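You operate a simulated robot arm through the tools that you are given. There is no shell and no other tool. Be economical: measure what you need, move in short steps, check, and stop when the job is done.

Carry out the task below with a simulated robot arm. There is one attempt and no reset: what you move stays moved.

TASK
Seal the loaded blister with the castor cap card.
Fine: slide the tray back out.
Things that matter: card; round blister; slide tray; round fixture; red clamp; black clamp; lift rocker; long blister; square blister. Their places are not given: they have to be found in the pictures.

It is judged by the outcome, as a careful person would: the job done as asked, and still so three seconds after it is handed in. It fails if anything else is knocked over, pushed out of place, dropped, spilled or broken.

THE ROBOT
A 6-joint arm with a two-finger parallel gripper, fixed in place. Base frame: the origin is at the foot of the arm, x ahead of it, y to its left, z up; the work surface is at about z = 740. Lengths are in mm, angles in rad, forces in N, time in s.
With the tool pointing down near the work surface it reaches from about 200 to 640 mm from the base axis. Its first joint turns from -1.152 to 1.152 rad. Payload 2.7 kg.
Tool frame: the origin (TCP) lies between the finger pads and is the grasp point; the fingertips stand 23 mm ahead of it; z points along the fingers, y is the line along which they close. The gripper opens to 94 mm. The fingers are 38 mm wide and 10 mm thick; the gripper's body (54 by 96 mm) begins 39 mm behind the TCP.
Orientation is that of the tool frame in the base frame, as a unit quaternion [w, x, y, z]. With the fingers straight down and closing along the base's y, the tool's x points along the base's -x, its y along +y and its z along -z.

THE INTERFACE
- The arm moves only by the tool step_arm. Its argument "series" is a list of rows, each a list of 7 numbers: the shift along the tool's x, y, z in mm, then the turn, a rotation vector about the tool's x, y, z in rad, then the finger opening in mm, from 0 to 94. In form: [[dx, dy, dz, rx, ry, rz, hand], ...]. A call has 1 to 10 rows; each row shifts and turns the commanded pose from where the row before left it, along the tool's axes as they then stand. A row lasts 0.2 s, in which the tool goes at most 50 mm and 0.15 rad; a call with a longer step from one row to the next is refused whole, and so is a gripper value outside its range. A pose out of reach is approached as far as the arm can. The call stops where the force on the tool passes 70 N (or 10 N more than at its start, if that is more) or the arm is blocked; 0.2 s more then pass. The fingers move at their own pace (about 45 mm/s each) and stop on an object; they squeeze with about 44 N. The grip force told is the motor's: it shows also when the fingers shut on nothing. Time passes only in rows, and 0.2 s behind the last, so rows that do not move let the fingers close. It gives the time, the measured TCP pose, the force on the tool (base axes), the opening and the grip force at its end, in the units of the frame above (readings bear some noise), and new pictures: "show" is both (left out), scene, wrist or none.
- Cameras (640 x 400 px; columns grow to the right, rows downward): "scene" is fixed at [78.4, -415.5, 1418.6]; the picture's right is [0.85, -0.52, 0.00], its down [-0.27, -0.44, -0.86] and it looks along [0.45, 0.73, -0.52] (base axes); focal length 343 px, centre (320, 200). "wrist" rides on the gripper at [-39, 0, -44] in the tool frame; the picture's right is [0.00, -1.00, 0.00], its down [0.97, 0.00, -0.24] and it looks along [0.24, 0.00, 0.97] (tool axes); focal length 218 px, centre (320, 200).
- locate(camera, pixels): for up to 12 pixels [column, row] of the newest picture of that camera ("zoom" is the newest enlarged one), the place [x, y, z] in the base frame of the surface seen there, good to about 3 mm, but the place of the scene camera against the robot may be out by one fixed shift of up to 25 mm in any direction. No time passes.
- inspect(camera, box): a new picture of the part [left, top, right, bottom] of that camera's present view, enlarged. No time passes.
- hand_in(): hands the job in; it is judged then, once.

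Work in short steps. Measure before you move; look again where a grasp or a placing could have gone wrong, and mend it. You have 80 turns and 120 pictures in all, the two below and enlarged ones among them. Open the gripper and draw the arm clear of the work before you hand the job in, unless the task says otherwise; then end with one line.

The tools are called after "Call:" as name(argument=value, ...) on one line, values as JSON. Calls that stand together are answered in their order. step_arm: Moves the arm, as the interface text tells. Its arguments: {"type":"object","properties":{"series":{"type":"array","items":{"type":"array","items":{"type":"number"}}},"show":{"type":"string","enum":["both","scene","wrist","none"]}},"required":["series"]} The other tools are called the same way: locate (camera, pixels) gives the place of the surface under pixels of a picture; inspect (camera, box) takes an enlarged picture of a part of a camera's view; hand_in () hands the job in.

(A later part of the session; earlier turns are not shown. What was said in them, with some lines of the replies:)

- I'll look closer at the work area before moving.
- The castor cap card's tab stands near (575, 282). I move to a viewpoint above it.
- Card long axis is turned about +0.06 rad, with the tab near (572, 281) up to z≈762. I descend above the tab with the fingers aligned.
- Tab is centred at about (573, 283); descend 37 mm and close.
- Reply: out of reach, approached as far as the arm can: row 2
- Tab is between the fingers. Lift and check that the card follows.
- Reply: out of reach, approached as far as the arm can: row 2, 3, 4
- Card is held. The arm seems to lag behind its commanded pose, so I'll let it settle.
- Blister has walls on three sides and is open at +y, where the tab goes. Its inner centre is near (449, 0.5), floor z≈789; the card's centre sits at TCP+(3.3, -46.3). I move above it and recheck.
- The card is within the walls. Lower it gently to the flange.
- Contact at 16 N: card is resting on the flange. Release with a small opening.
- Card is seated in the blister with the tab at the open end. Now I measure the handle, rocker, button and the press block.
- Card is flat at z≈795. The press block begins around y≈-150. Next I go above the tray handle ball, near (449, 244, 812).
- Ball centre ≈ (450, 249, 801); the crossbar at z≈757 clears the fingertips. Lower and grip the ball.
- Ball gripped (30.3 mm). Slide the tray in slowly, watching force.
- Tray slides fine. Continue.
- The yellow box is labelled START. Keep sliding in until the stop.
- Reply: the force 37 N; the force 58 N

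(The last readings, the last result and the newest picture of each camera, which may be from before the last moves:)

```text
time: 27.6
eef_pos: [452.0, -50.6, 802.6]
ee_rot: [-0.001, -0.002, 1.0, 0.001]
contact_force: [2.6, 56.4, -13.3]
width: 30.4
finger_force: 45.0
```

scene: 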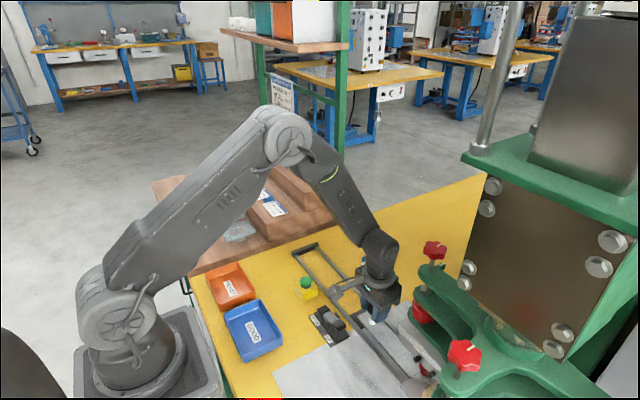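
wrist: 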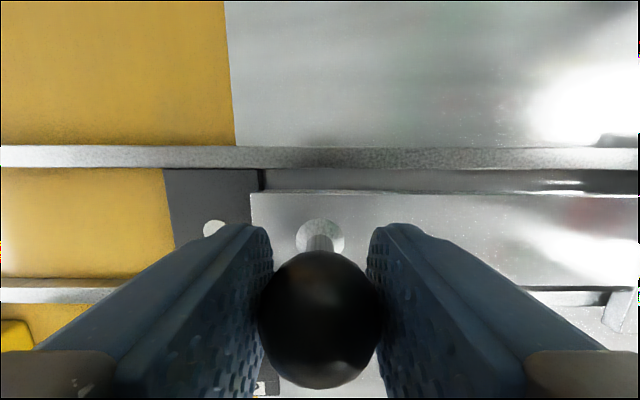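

Hard stop reached (56 N at y≈-50). Relieve, release, lift, and look.

Call:
step_arm(series=[[0, 5.5, 0, 0, 0, 0, 22], [0, 0, 0, 0, 0, 0, 50], [0, 0, 0, 0, 0, 0, 50], [0, 0, -20, 0, 0, 0, 50], [0, 5, -40, 0, 0, 0, 50], [20, 10, -40, 0, 0, 0, 20], [20, 10, 0, 0, 0, 0, 0], [20, 10, 0, 0, 0, 0, 0], [0, 0, 0, 0, 0, 0, 0]])

Call:
inspect(camera="scene", box=[310, 260, 490, 400])

```text
time: 29.6
eef_pos: [392.3, -16.9, 900.5]
ee_rot: [0.0, -0.001, 1.0, 0.0]
contact_force: [-0.1, -0.6, -0.3]
width: 0.0
finger_force: 41.1
```

scene: 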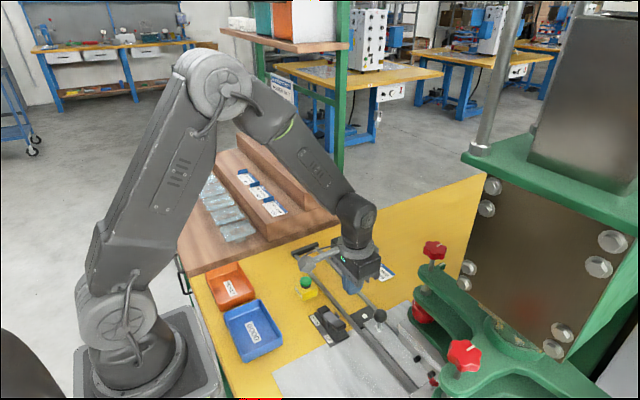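
wrist: 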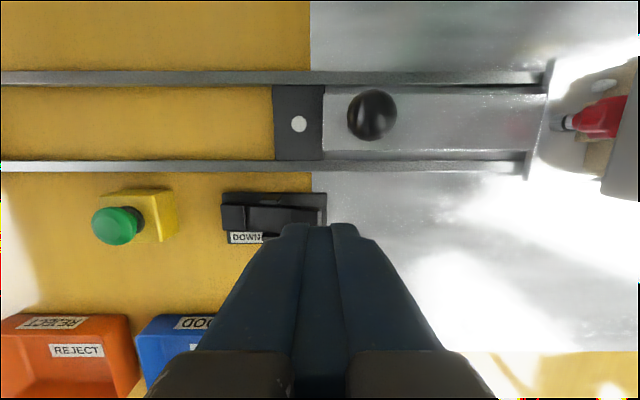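

```text
2.86 times, centred on (400, 330) of scene
```

zoom: 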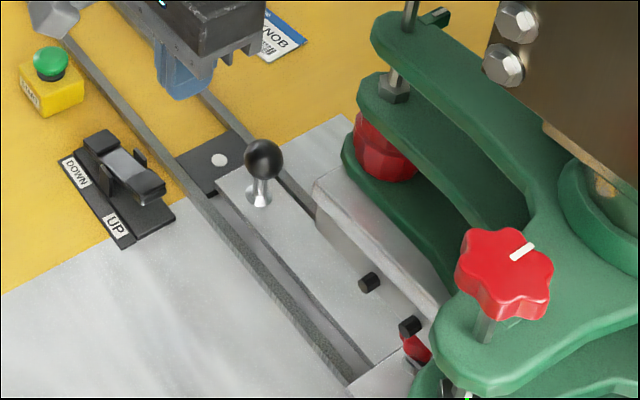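

Tray is in. Now line up above the rocker's UP end (~372, -8) with closed fingers.

Call:
step_arm(series=[[10, 4, 40, 0, 0, 0, 0], [9, 4, 40, 0, 0, 0, 0], [0, 0, 0, 0, 0, 0, 0]], show="wrist")

Call:
inspect(camera="scene", box=[280, 260, 380, 360])

```text
time: 30.4
eef_pos: [371.2, -5.7, 822.3]
ee_rot: [0.0, 0.0, 1.0, -0.001]
contact_force: [-0.3, 0.2, 1.1]
width: 0.0
finger_force: 42.7
```

wrist: 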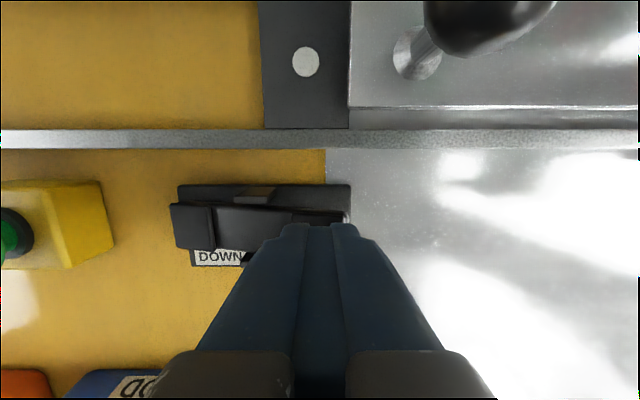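

```text
4.00 times, centred on (330, 310) of scene
```

zoom: 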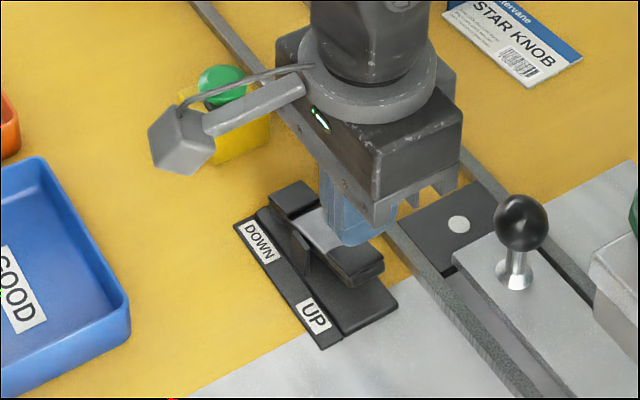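

Call:
step_arm(series=[[0, -2, 14, 0, 0, 0, 0], [0, 0, 6, 0, 0, 0, 0], [0, 0, 5, 0, 0, 0, 0], [0, 0, 5, 0, 0, 0, 0], [0, 0, 4, 0, 0, 0, 0], [0, 0, 2, 0, 0, 0, 0]], show="none")

Call:
inspect(camera="scene", box=[280, 260, 440, 400])

```text
time: 31.8
eef_pos: [371.5, -11.1, 786.8]
ee_rot: [0.001, 0.0, 1.0, -0.001]
contact_force: [-11.8, 4.8, 36.3]
width: 0.0
finger_force: 42.4
```

```text
2.86 times, centred on (360, 330) of scene
```

zoom: 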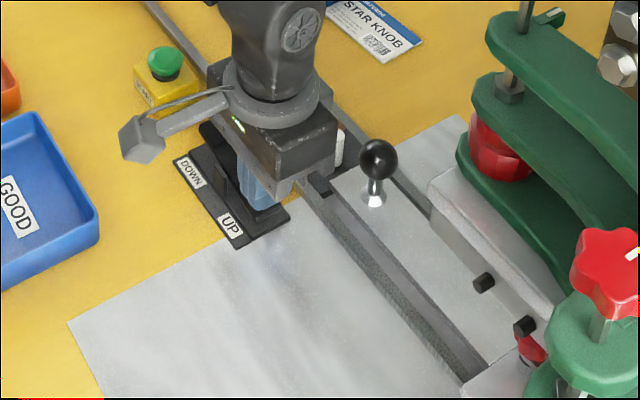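

Rocker flipped to UP, and a white post rose behind the tray. Raise and inspect.

Call:
step_arm(series=[[0, 0, -20, 0, 0, 0, 0], [0, 10, -40, 0, 0, 0, 0], [0, 30, -30, 0, 0, 0, 0], [0, 40, 0, 0, 0, 0, 0], [0, 30, 0, 0, 0, 0, 0], [0, 0, 0, 0, 0, 0, 0]])

Call:
inspect(camera="scene", box=[300, 260, 480, 400])

```text
time: 33.2
eef_pos: [369.7, 98.3, 873.8]
ee_rot: [0.001, 0.0, 1.0, 0.0]
contact_force: [0.0, 0.1, -1.0]
width: 0.0
finger_force: 42.2
```

scene: 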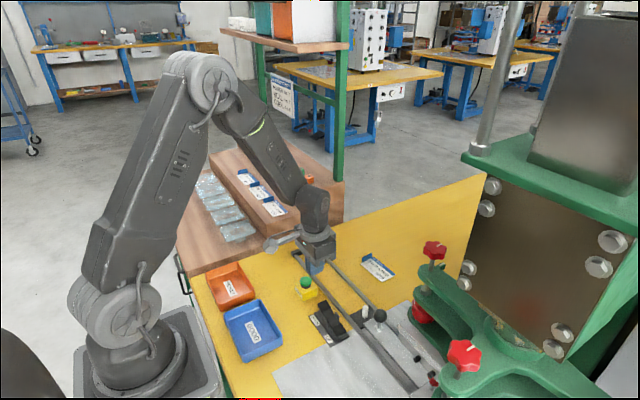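
wrist: 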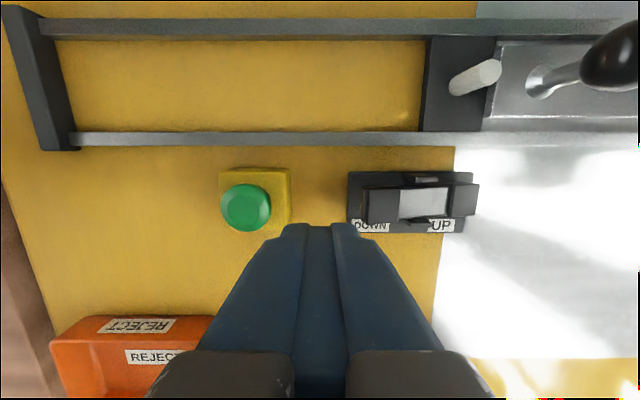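

```text
2.86 times, centred on (390, 330) of scene
```

zoom: 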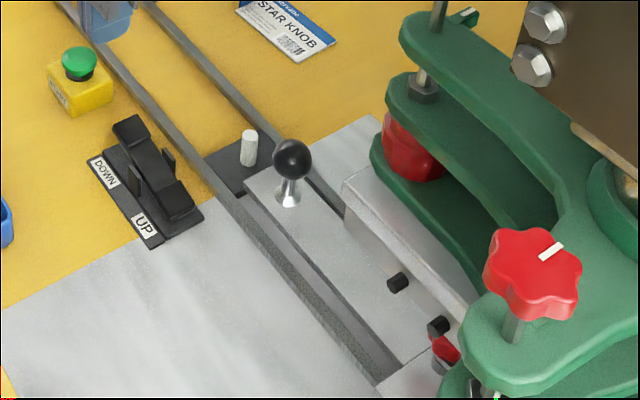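

The lift pin is up behind the tray. Now press START at (373, 142, 789).

Call:
step_arm(series=[[-1, 22, 10, 0, 0, 0, 0], [-1, 21, 20, 0, 0, 0, 0], [0, 0, 22, 0, 0, 0, 0], [0, 0, 6, 0, 0, 0, 0], [0, 0, 3, 0, 0, 0, 0], [0, 0, 3, 0, 0, 0, 0], [0, 0, 0, 0, 0, 0, 0]])

Call:
inspect(camera="scene", box=[280, 220, 480, 400])

```text
time: 34.8
eef_pos: [373.3, 142.3, 810.9]
ee_rot: [0.001, 0.0, 1.0, -0.001]
contact_force: [-0.7, 0.5, -0.3]
width: 0.1
finger_force: 42.8
```

scene: 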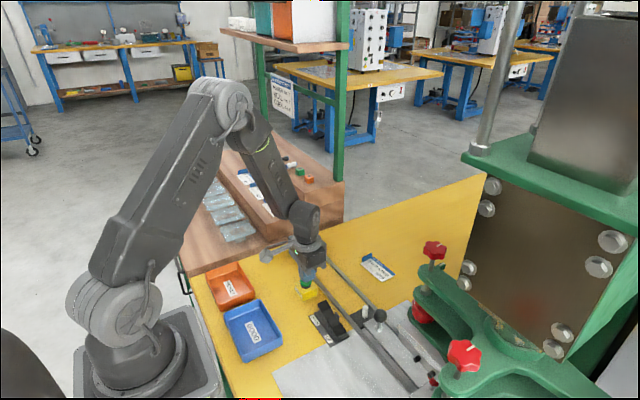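
wrist: 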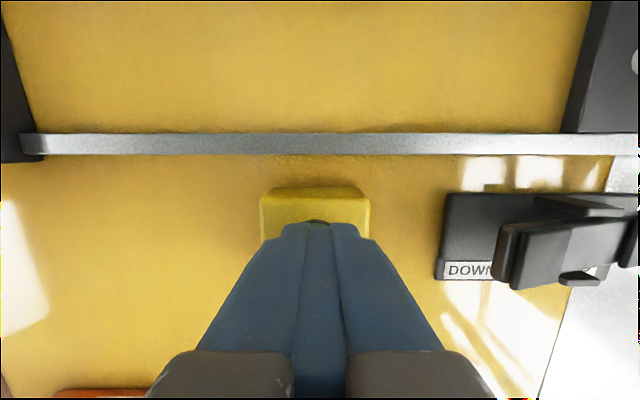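

```text
2.22 times, centred on (380, 310) of scene
```

zoom: 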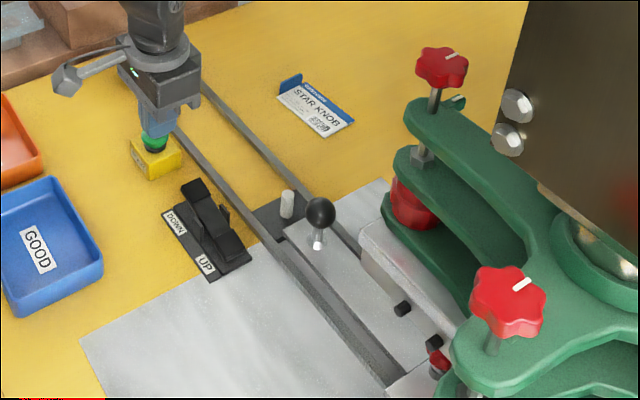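

Call:
step_arm(series=[[0, 0, 2, 0, 0, 0, 0], [0, 0, 2, 0, 0, 0, 0], [0, 0, 2, 0, 0, 0, 0], [0, 0, 1, 0, 0, 0, 0]], show="none")

Call:
inspect(camera="scene", box=[280, 220, 480, 400])

```text
time: 35.8
eef_pos: [374.9, 141.8, 806.3]
ee_rot: [0.0, 0.0, 1.0, 0.001]
contact_force: [-1.7, 2.0, 3.2]
width: 0.0
finger_force: 42.4
```

```text
2.22 times, centred on (380, 310) of scene
```

zoom: 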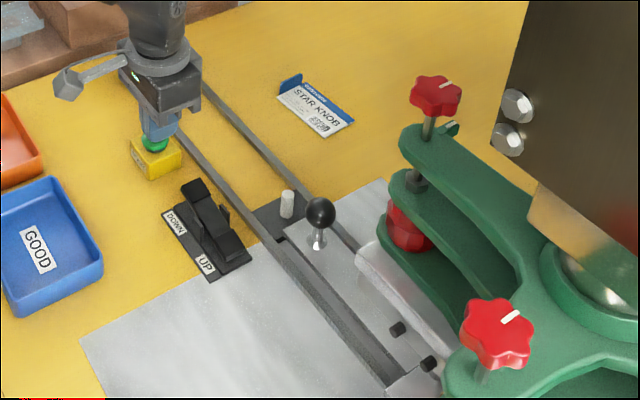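

The press head is descending. Back off the button and watch the cycle.

Call:
step_arm(series=[[0, 0, -15, 0, 0, 0, 0], [0, 0, 0, 0, 0, 0, 0], [0, 0, 0, 0, 0, 0, 0]], show="none")

Call:
inspect(camera="scene", box=[330, 180, 640, 400])

Call:
step_arm(series=[[0, 0, 0, 0, 0, 0, 0], [0, 0, 0, 0, 0, 0, 0], [0, 0, 0, 0, 0, 0, 0], [0, 0, 0, 0, 0, 0, 0], [0, 0, 0, 0, 0, 0, 0], [0, 0, 0, 0, 0, 0, 0], [0, 0, 0, 0, 0, 0, 0]], show="scene")

```text
time: 36.6
eef_pos: [374.2, 142.4, 821.1]
ee_rot: [0.0, 0.0, 1.0, 0.0]
contact_force: [-0.7, 0.1, -0.6]
width: 0.0
finger_force: 42.8
```

```text
1.82 times, centred on (485, 290) of scene
```

zoom: 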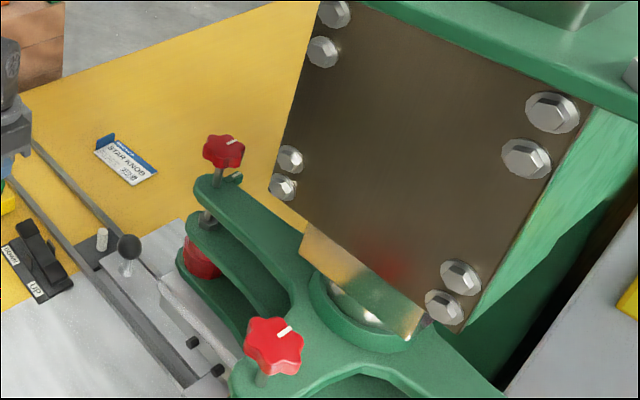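

```text
time: 38.2
eef_pos: [375.1, 141.9, 820.0]
ee_rot: [0.0, 0.0, 1.0, 0.0]
contact_force: [0.2, 0.9, -0.7]
width: 0.0
finger_force: 41.9
```

scene: 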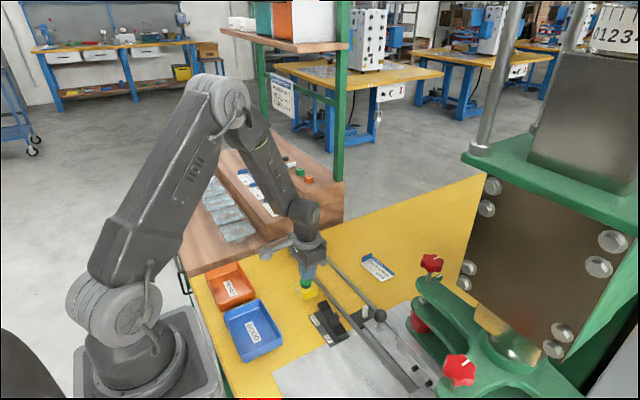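

Head is down and dwelling. Wait for it to rise.

Call:
step_arm(series=[[0, 0, 0, 0, 0, 0, 0], [0, 0, 0, 0, 0, 0, 0], [0, 0, 0, 0, 0, 0, 0], [0, 0, 0, 0, 0, 0, 0], [0, 0, 0, 0, 0, 0, 0], [0, 0, 0, 0, 0, 0, 0], [0, 0, 0, 0, 0, 0, 0], [0, 0, 0, 0, 0, 0, 0], [0, 0, 0, 0, 0, 0, 0]], show="scene")

Call:
inspect(camera="scene", box=[560, 0, 640, 60])

```text
time: 40.2
eef_pos: [374.6, 142.2, 820.1]
ee_rot: [0.0, 0.0, 1.0, 0.0]
contact_force: [0.0, 0.2, 0.5]
width: 0.2
finger_force: 43.0
```

scene: 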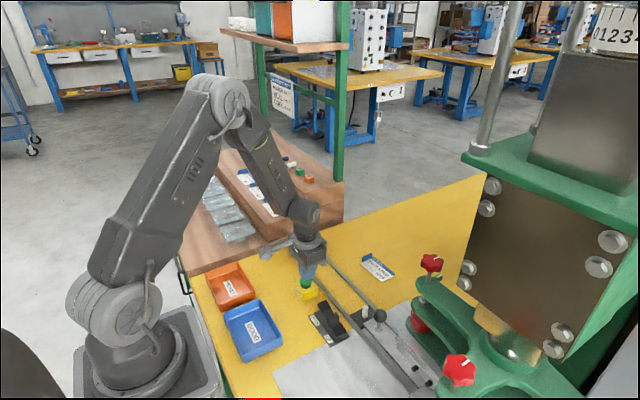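

```text
6.67 times, centred on (600, 30) of scene
```

zoom: 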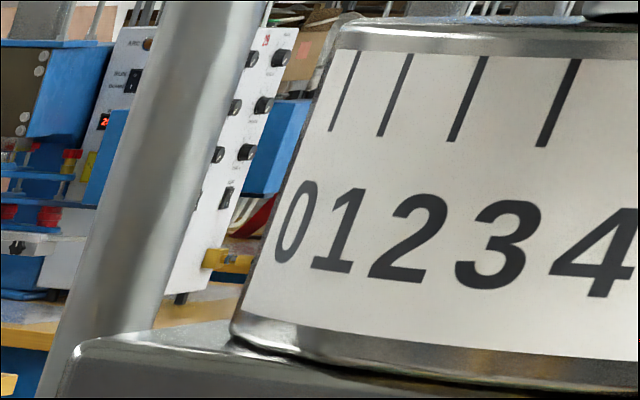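

Call:
step_arm(series=[[0, -5, -20, 0, 0, 0, 0], [0, -20, -30, 0, 0, 0, 0], [0, -20, 0, 0, 0, 0, 0], [0, 0, 0, 0, 0, 0, 0], [0, 0, 0, 0, 0, 0, 0], [0, 0, 0, 0, 0, 0, 0], [0, 0, 0, 0, 0, 0, 0], [0, 0, 0, 0, 0, 0, 0], [0, 0, 0, 0, 0, 0, 0], [0, 0, 0, 0, 0, 0, 0]], show="scene")

```text
time: 42.4
eef_pos: [374.0, 97.4, 869.3]
ee_rot: [0.0, 0.0, 1.0, 0.0]
contact_force: [-0.4, -0.5, 0.6]
width: 0.0
finger_force: 42.4
```

scene: 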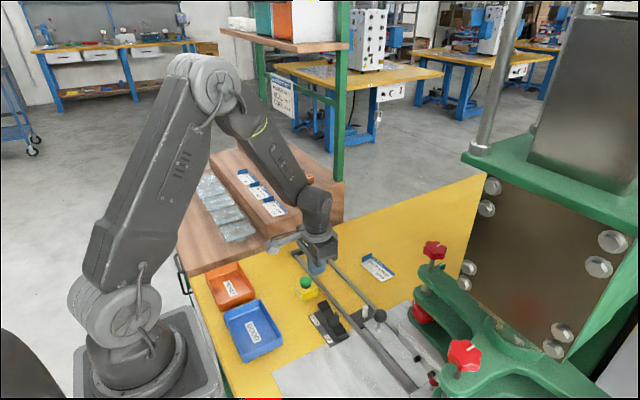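

The head has risen: cycle complete. Now press the rocker's DOWN end at (372, ~56).

Call:
step_arm(series=[[1, -21, 20, 0, 0, 0, 0], [1, -21, 26, 0, 0, 0, 0], [0, 0, 0, 0, 0, 0, 0]], show="wrist")

Call:
inspect(camera="scene", box=[280, 260, 380, 360])

```text
time: 43.2
eef_pos: [371.0, 53.3, 823.7]
ee_rot: [0.0, 0.0, 1.0, -0.001]
contact_force: [-0.1, -0.6, 0.5]
width: 0.2
finger_force: 42.4
```

wrist: 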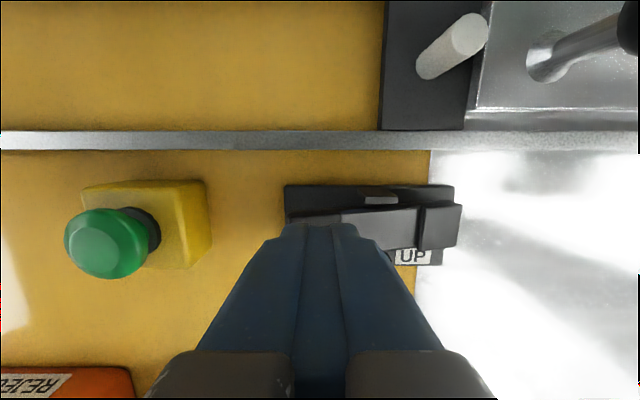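

```text
4.00 times, centred on (330, 310) of scene
```

zoom: 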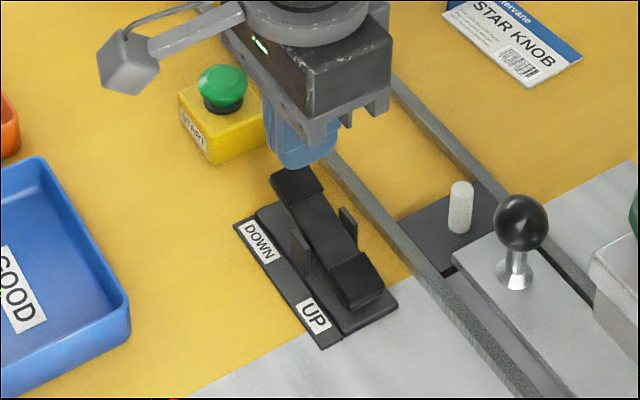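

Call:
step_arm(series=[[0, 2, 14, 0, 0, 0, 0], [0, 0, 6, 0, 0, 0, 0], [0, 0, 6, 0, 0, 0, 0], [0, 0, 5, 0, 0, 0, 0], [0, 0, 4, 0, 0, 0, 0], [0, 0, 2, 0, 0, 0, 0]], show="none")

Call:
step_arm(series=[[0, 0, -20, 0, 0, 0, 0], [0, -10, -40, 0, 0, 0, 0], [-20, -25, -20, 0, 0, 0, 30], [-25, -25, 0, 0, 0, 0, 60], [-25, -25, 0, 0, 0, 0, 60], [-10, -15, 0, 0, 0, 0, 60], [0, 0, 0, 0, 0, 0, 60]])

Call:
inspect(camera="scene", box=[280, 260, 440, 400])

```text
time: 44.6
eef_pos: [372.2, 54.8, 788.9]
ee_rot: [0.0, -0.001, 1.0, 0.0]
contact_force: [-13.9, -5.2, 54.4]
width: 0.0
finger_force: 42.4
```

```text
time: 46.2
eef_pos: [452.8, -41.3, 868.3]
ee_rot: [0.0, 0.0, 1.0, 0.0]
contact_force: [-0.9, -0.9, 0.2]
width: 59.8
finger_force: 0.2
```

scene: 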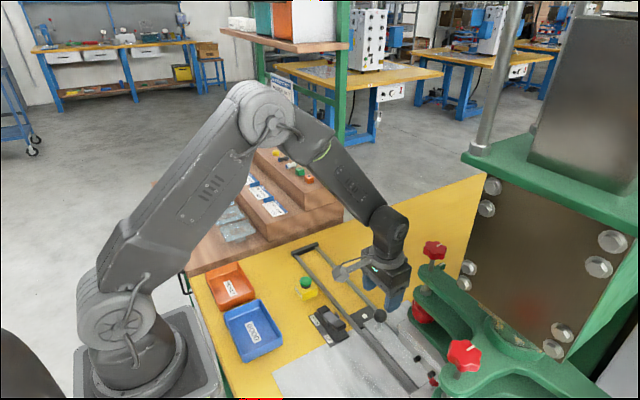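
wrist: 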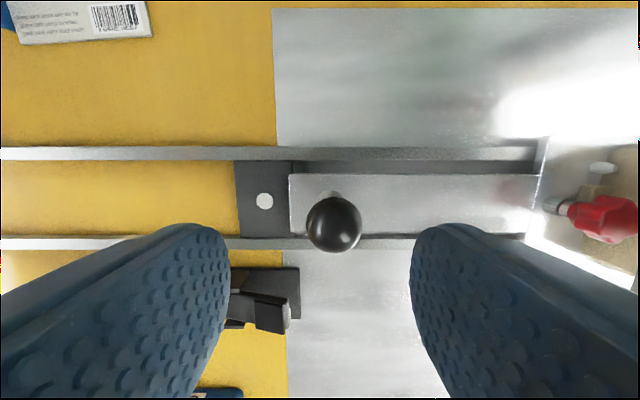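

```text
2.86 times, centred on (360, 330) of scene
```

zoom: 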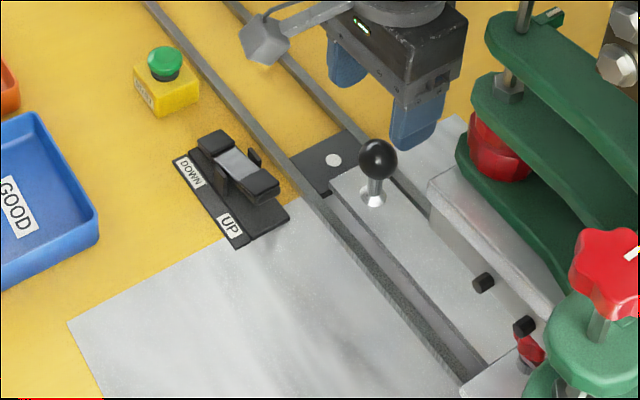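

Pin is down. Grip the handle ball again at ≈(451, -49, 802).

Call:
step_arm(series=[[1, -8, 30, 0, 0, 0, 60], [0, 0, 26, 0, 0, 0, 60], [0, 0, 10, 0, 0, 0, 60], [0, 0, 0, 0, 0, 0, 30], [0, 0, 0, 0, 0, 0, 26], [0, 0, 0, 0, 0, 0, 22], [0, 0, 0, 0, 0, 0, 22]], show="wrist")

```text
time: 47.8
eef_pos: [450.2, -51.6, 800.7]
ee_rot: [0.0, -0.001, 1.0, 0.0]
contact_force: [1.8, 25.2, -5.0]
width: 33.1
finger_force: 12.3
```

wrist: 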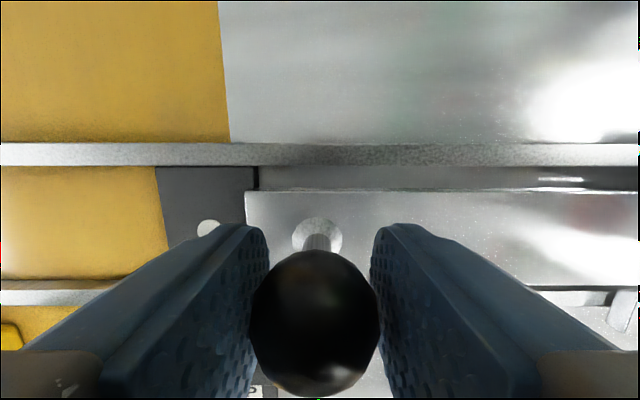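

Call:
step_arm(series=[[-1, 1.6, 0, 0, 0, 0, 30], [0, 0, 0, 0, 0, 0, 22], [0, 0, 0, 0, 0, 0, 22], [0, 0, 0, 0, 0, 0, 22]], show="none")

```text
time: 48.8
eef_pos: [450.1, -50.9, 801.3]
ee_rot: [0.0, 0.0, 1.0, -0.001]
contact_force: [-8.3, 21.7, 4.8]
width: 30.5
finger_force: 45.3
```

Gripped (30.5 mm). Pull the tray out slowly.

Call:
step_arm(series=[[-1, 6, 0, 0, 0, 0, 22], [0, 8, 0, 0, 0, 0, 22], [0, 10, 0, 0, 0, 0, 22], [0, 10, 0, 0, 0, 0, 22], [0, 10, 0, 0, 0, 0, 22], [0, 10, 0, 0, 0, 0, 22], [0, 10, 0, 0, 0, 0, 22], [0, 10, 0, 0, 0, 0, 22], [0, 10, 0, 0, 0, 0, 22], [0, 6, 0, 0, 0, 0, 22]], show="none")

Call:
inspect(camera="scene", box=[310, 240, 510, 400])

```text
time: 51.0
eef_pos: [451.2, 39.8, 800.0]
ee_rot: [-0.003, 0.001, 1.0, -0.001]
contact_force: [-21.4, -1.2, 11.4]
width: 30.0
finger_force: 45.0
```

```text
2.50 times, centred on (410, 320) of scene
```

zoom: 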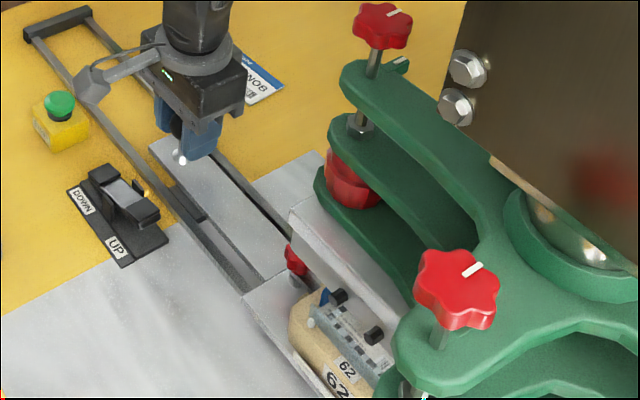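

The blister edge shows a seal pattern. Continue pulling.

Call:
step_arm(series=[[1, 6, 0, 0, 0, 0, 22], [0, 10, 0, 0, 0, 0, 22], [0, 12, 0, 0, 0, 0, 22], [0, 12, 0, 0, 0, 0, 22], [0, 12, 0, 0, 0, 0, 22], [0, 12, 0, 0, 0, 0, 22], [0, 12, 0, 0, 0, 0, 22], [0, 12, 0, 0, 0, 0, 22], [0, 12, 0, 0, 0, 0, 22], [0, 10, 0, 0, 0, 0, 22]], show="none")

Call:
step_arm(series=[[0, 10, 0, 0, 0, 0, 22], [0, 12, 0, 0, 0, 0, 22], [0, 12, 0, 0, 0, 0, 22], [0, 12, 0, 0, 0, 0, 22], [0, 12, 0, 0, 0, 0, 22], [0, 10, 0, 0, 0, 0, 22], [0, 8, 0, 0, 0, 0, 22], [0, 6, 0, 0, 0, 0, 22]], show="none")

Call:
inspect(camera="scene", box=[290, 220, 450, 350])

```text
time: 53.2
eef_pos: [452.1, 148.9, 800.9]
ee_rot: [-0.001, 0.0, 1.0, 0.0]
contact_force: [-0.1, -1.9, -26.7]
width: 30.5
finger_force: 44.7
```

```text
time: 55.0
eef_pos: [452.8, 234.3, 801.5]
ee_rot: [0.002, 0.001, 1.0, 0.001]
contact_force: [11.1, -1.5, -27.3]
width: 30.6
finger_force: 45.2
```

```text
3.08 times, centred on (370, 285) of scene
```

zoom: 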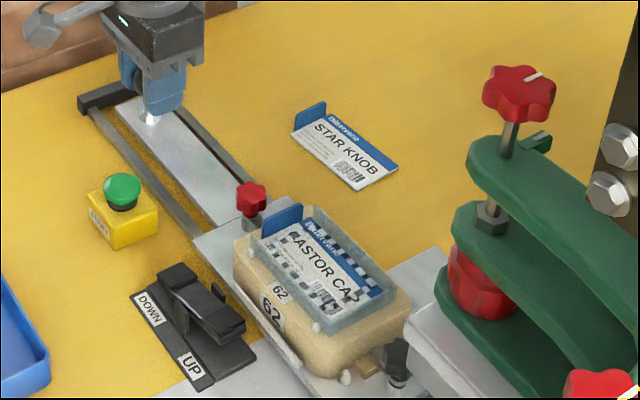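

Sealed, with the crimp pattern all round the card. Pull the last ~15 mm to the original position.

Call:
step_arm(series=[[0, 5, 0, 0, 0, 0, 22], [0, 5, 0, 0, 0, 0, 22], [0, 3, 0, 0, 0, 0, 22], [0, 2, 0, 0, 0, 0, 22], [0, 2, 0, 0, 0, 0, 22]], show="none")

```text
time: 56.2
eef_pos: [451.8, 249.3, 801.1]
ee_rot: [-0.001, 0.0, 1.0, -0.001]
contact_force: [-11.0, -4.6, 6.4]
width: 30.3
finger_force: 45.0
```

Back at y≈249. Release, lift and check.

Call:
step_arm(series=[[0, 0, 0, 0, 0, 0, 50], [0, 0, 0, 0, 0, 0, 50], [0, 0, -20, 0, 0, 0, 50], [0, 0, -40, 0, 0, 0, 50], [10, -20, -40, 0, 0, 0, 60], [10, -40, -25, 0, 0, 0, 60], [10, -40, -20, 0, 0, 0, 60], [10, -40, 0, 0, 0, 0, 60], [10, -40, 0, 0, 0, 0, 60], [0, 0, 0, 0, 0, 0, 60]])

Call:
inspect(camera="scene", box=[290, 220, 450, 350])

Call:
inspect(camera="wrist", box=[280, 60, 560, 235])

```text
time: 58.4
eef_pos: [402.0, 67.7, 947.6]
ee_rot: [0.001, 0.0, 1.0, 0.0]
contact_force: [0.0, -0.3, 0.3]
width: 59.9
finger_force: 0.1
```

scene: 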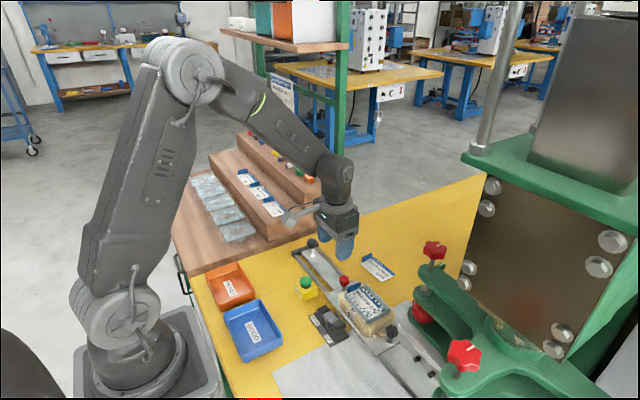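
wrist: 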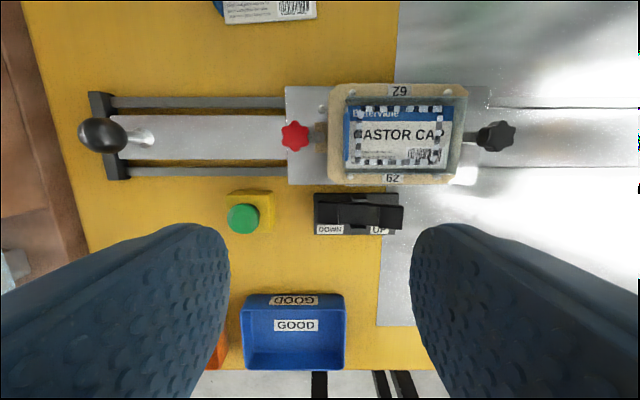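

```text
3.08 times, centred on (370, 285) of scene
```

zoom: 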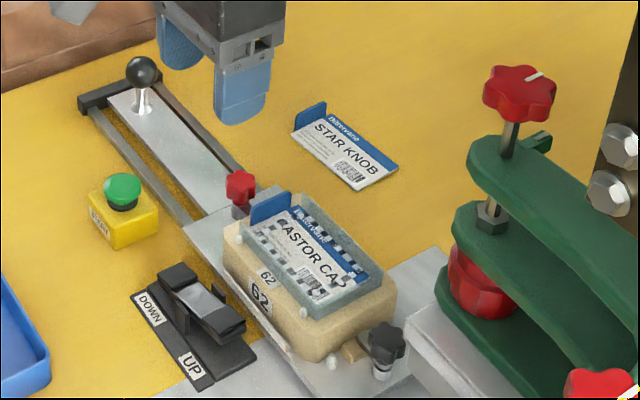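

```text
2.29 times, centred on (420, 148) of wrist
```

zoom: 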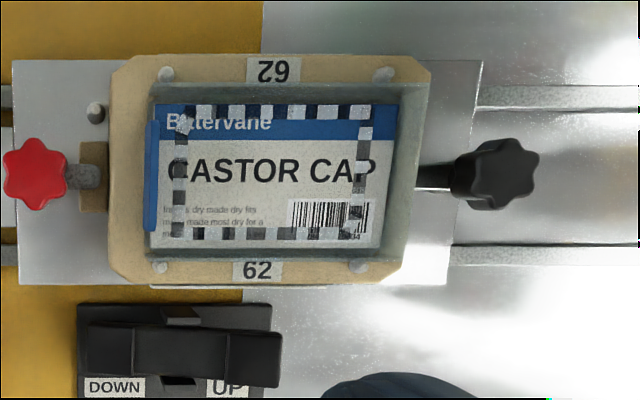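

The card is sealed on all four sides, the tray is back out, the rocker is DOWN and the arm is clear. Handing in.

Call:
hand_in()

```text
The job is handed in.
```

The castor cap card is sealed onto the loaded blister on all four sides, the tray is back out, the lift rocker is DOWN, and the arm is clear with the gripper open.
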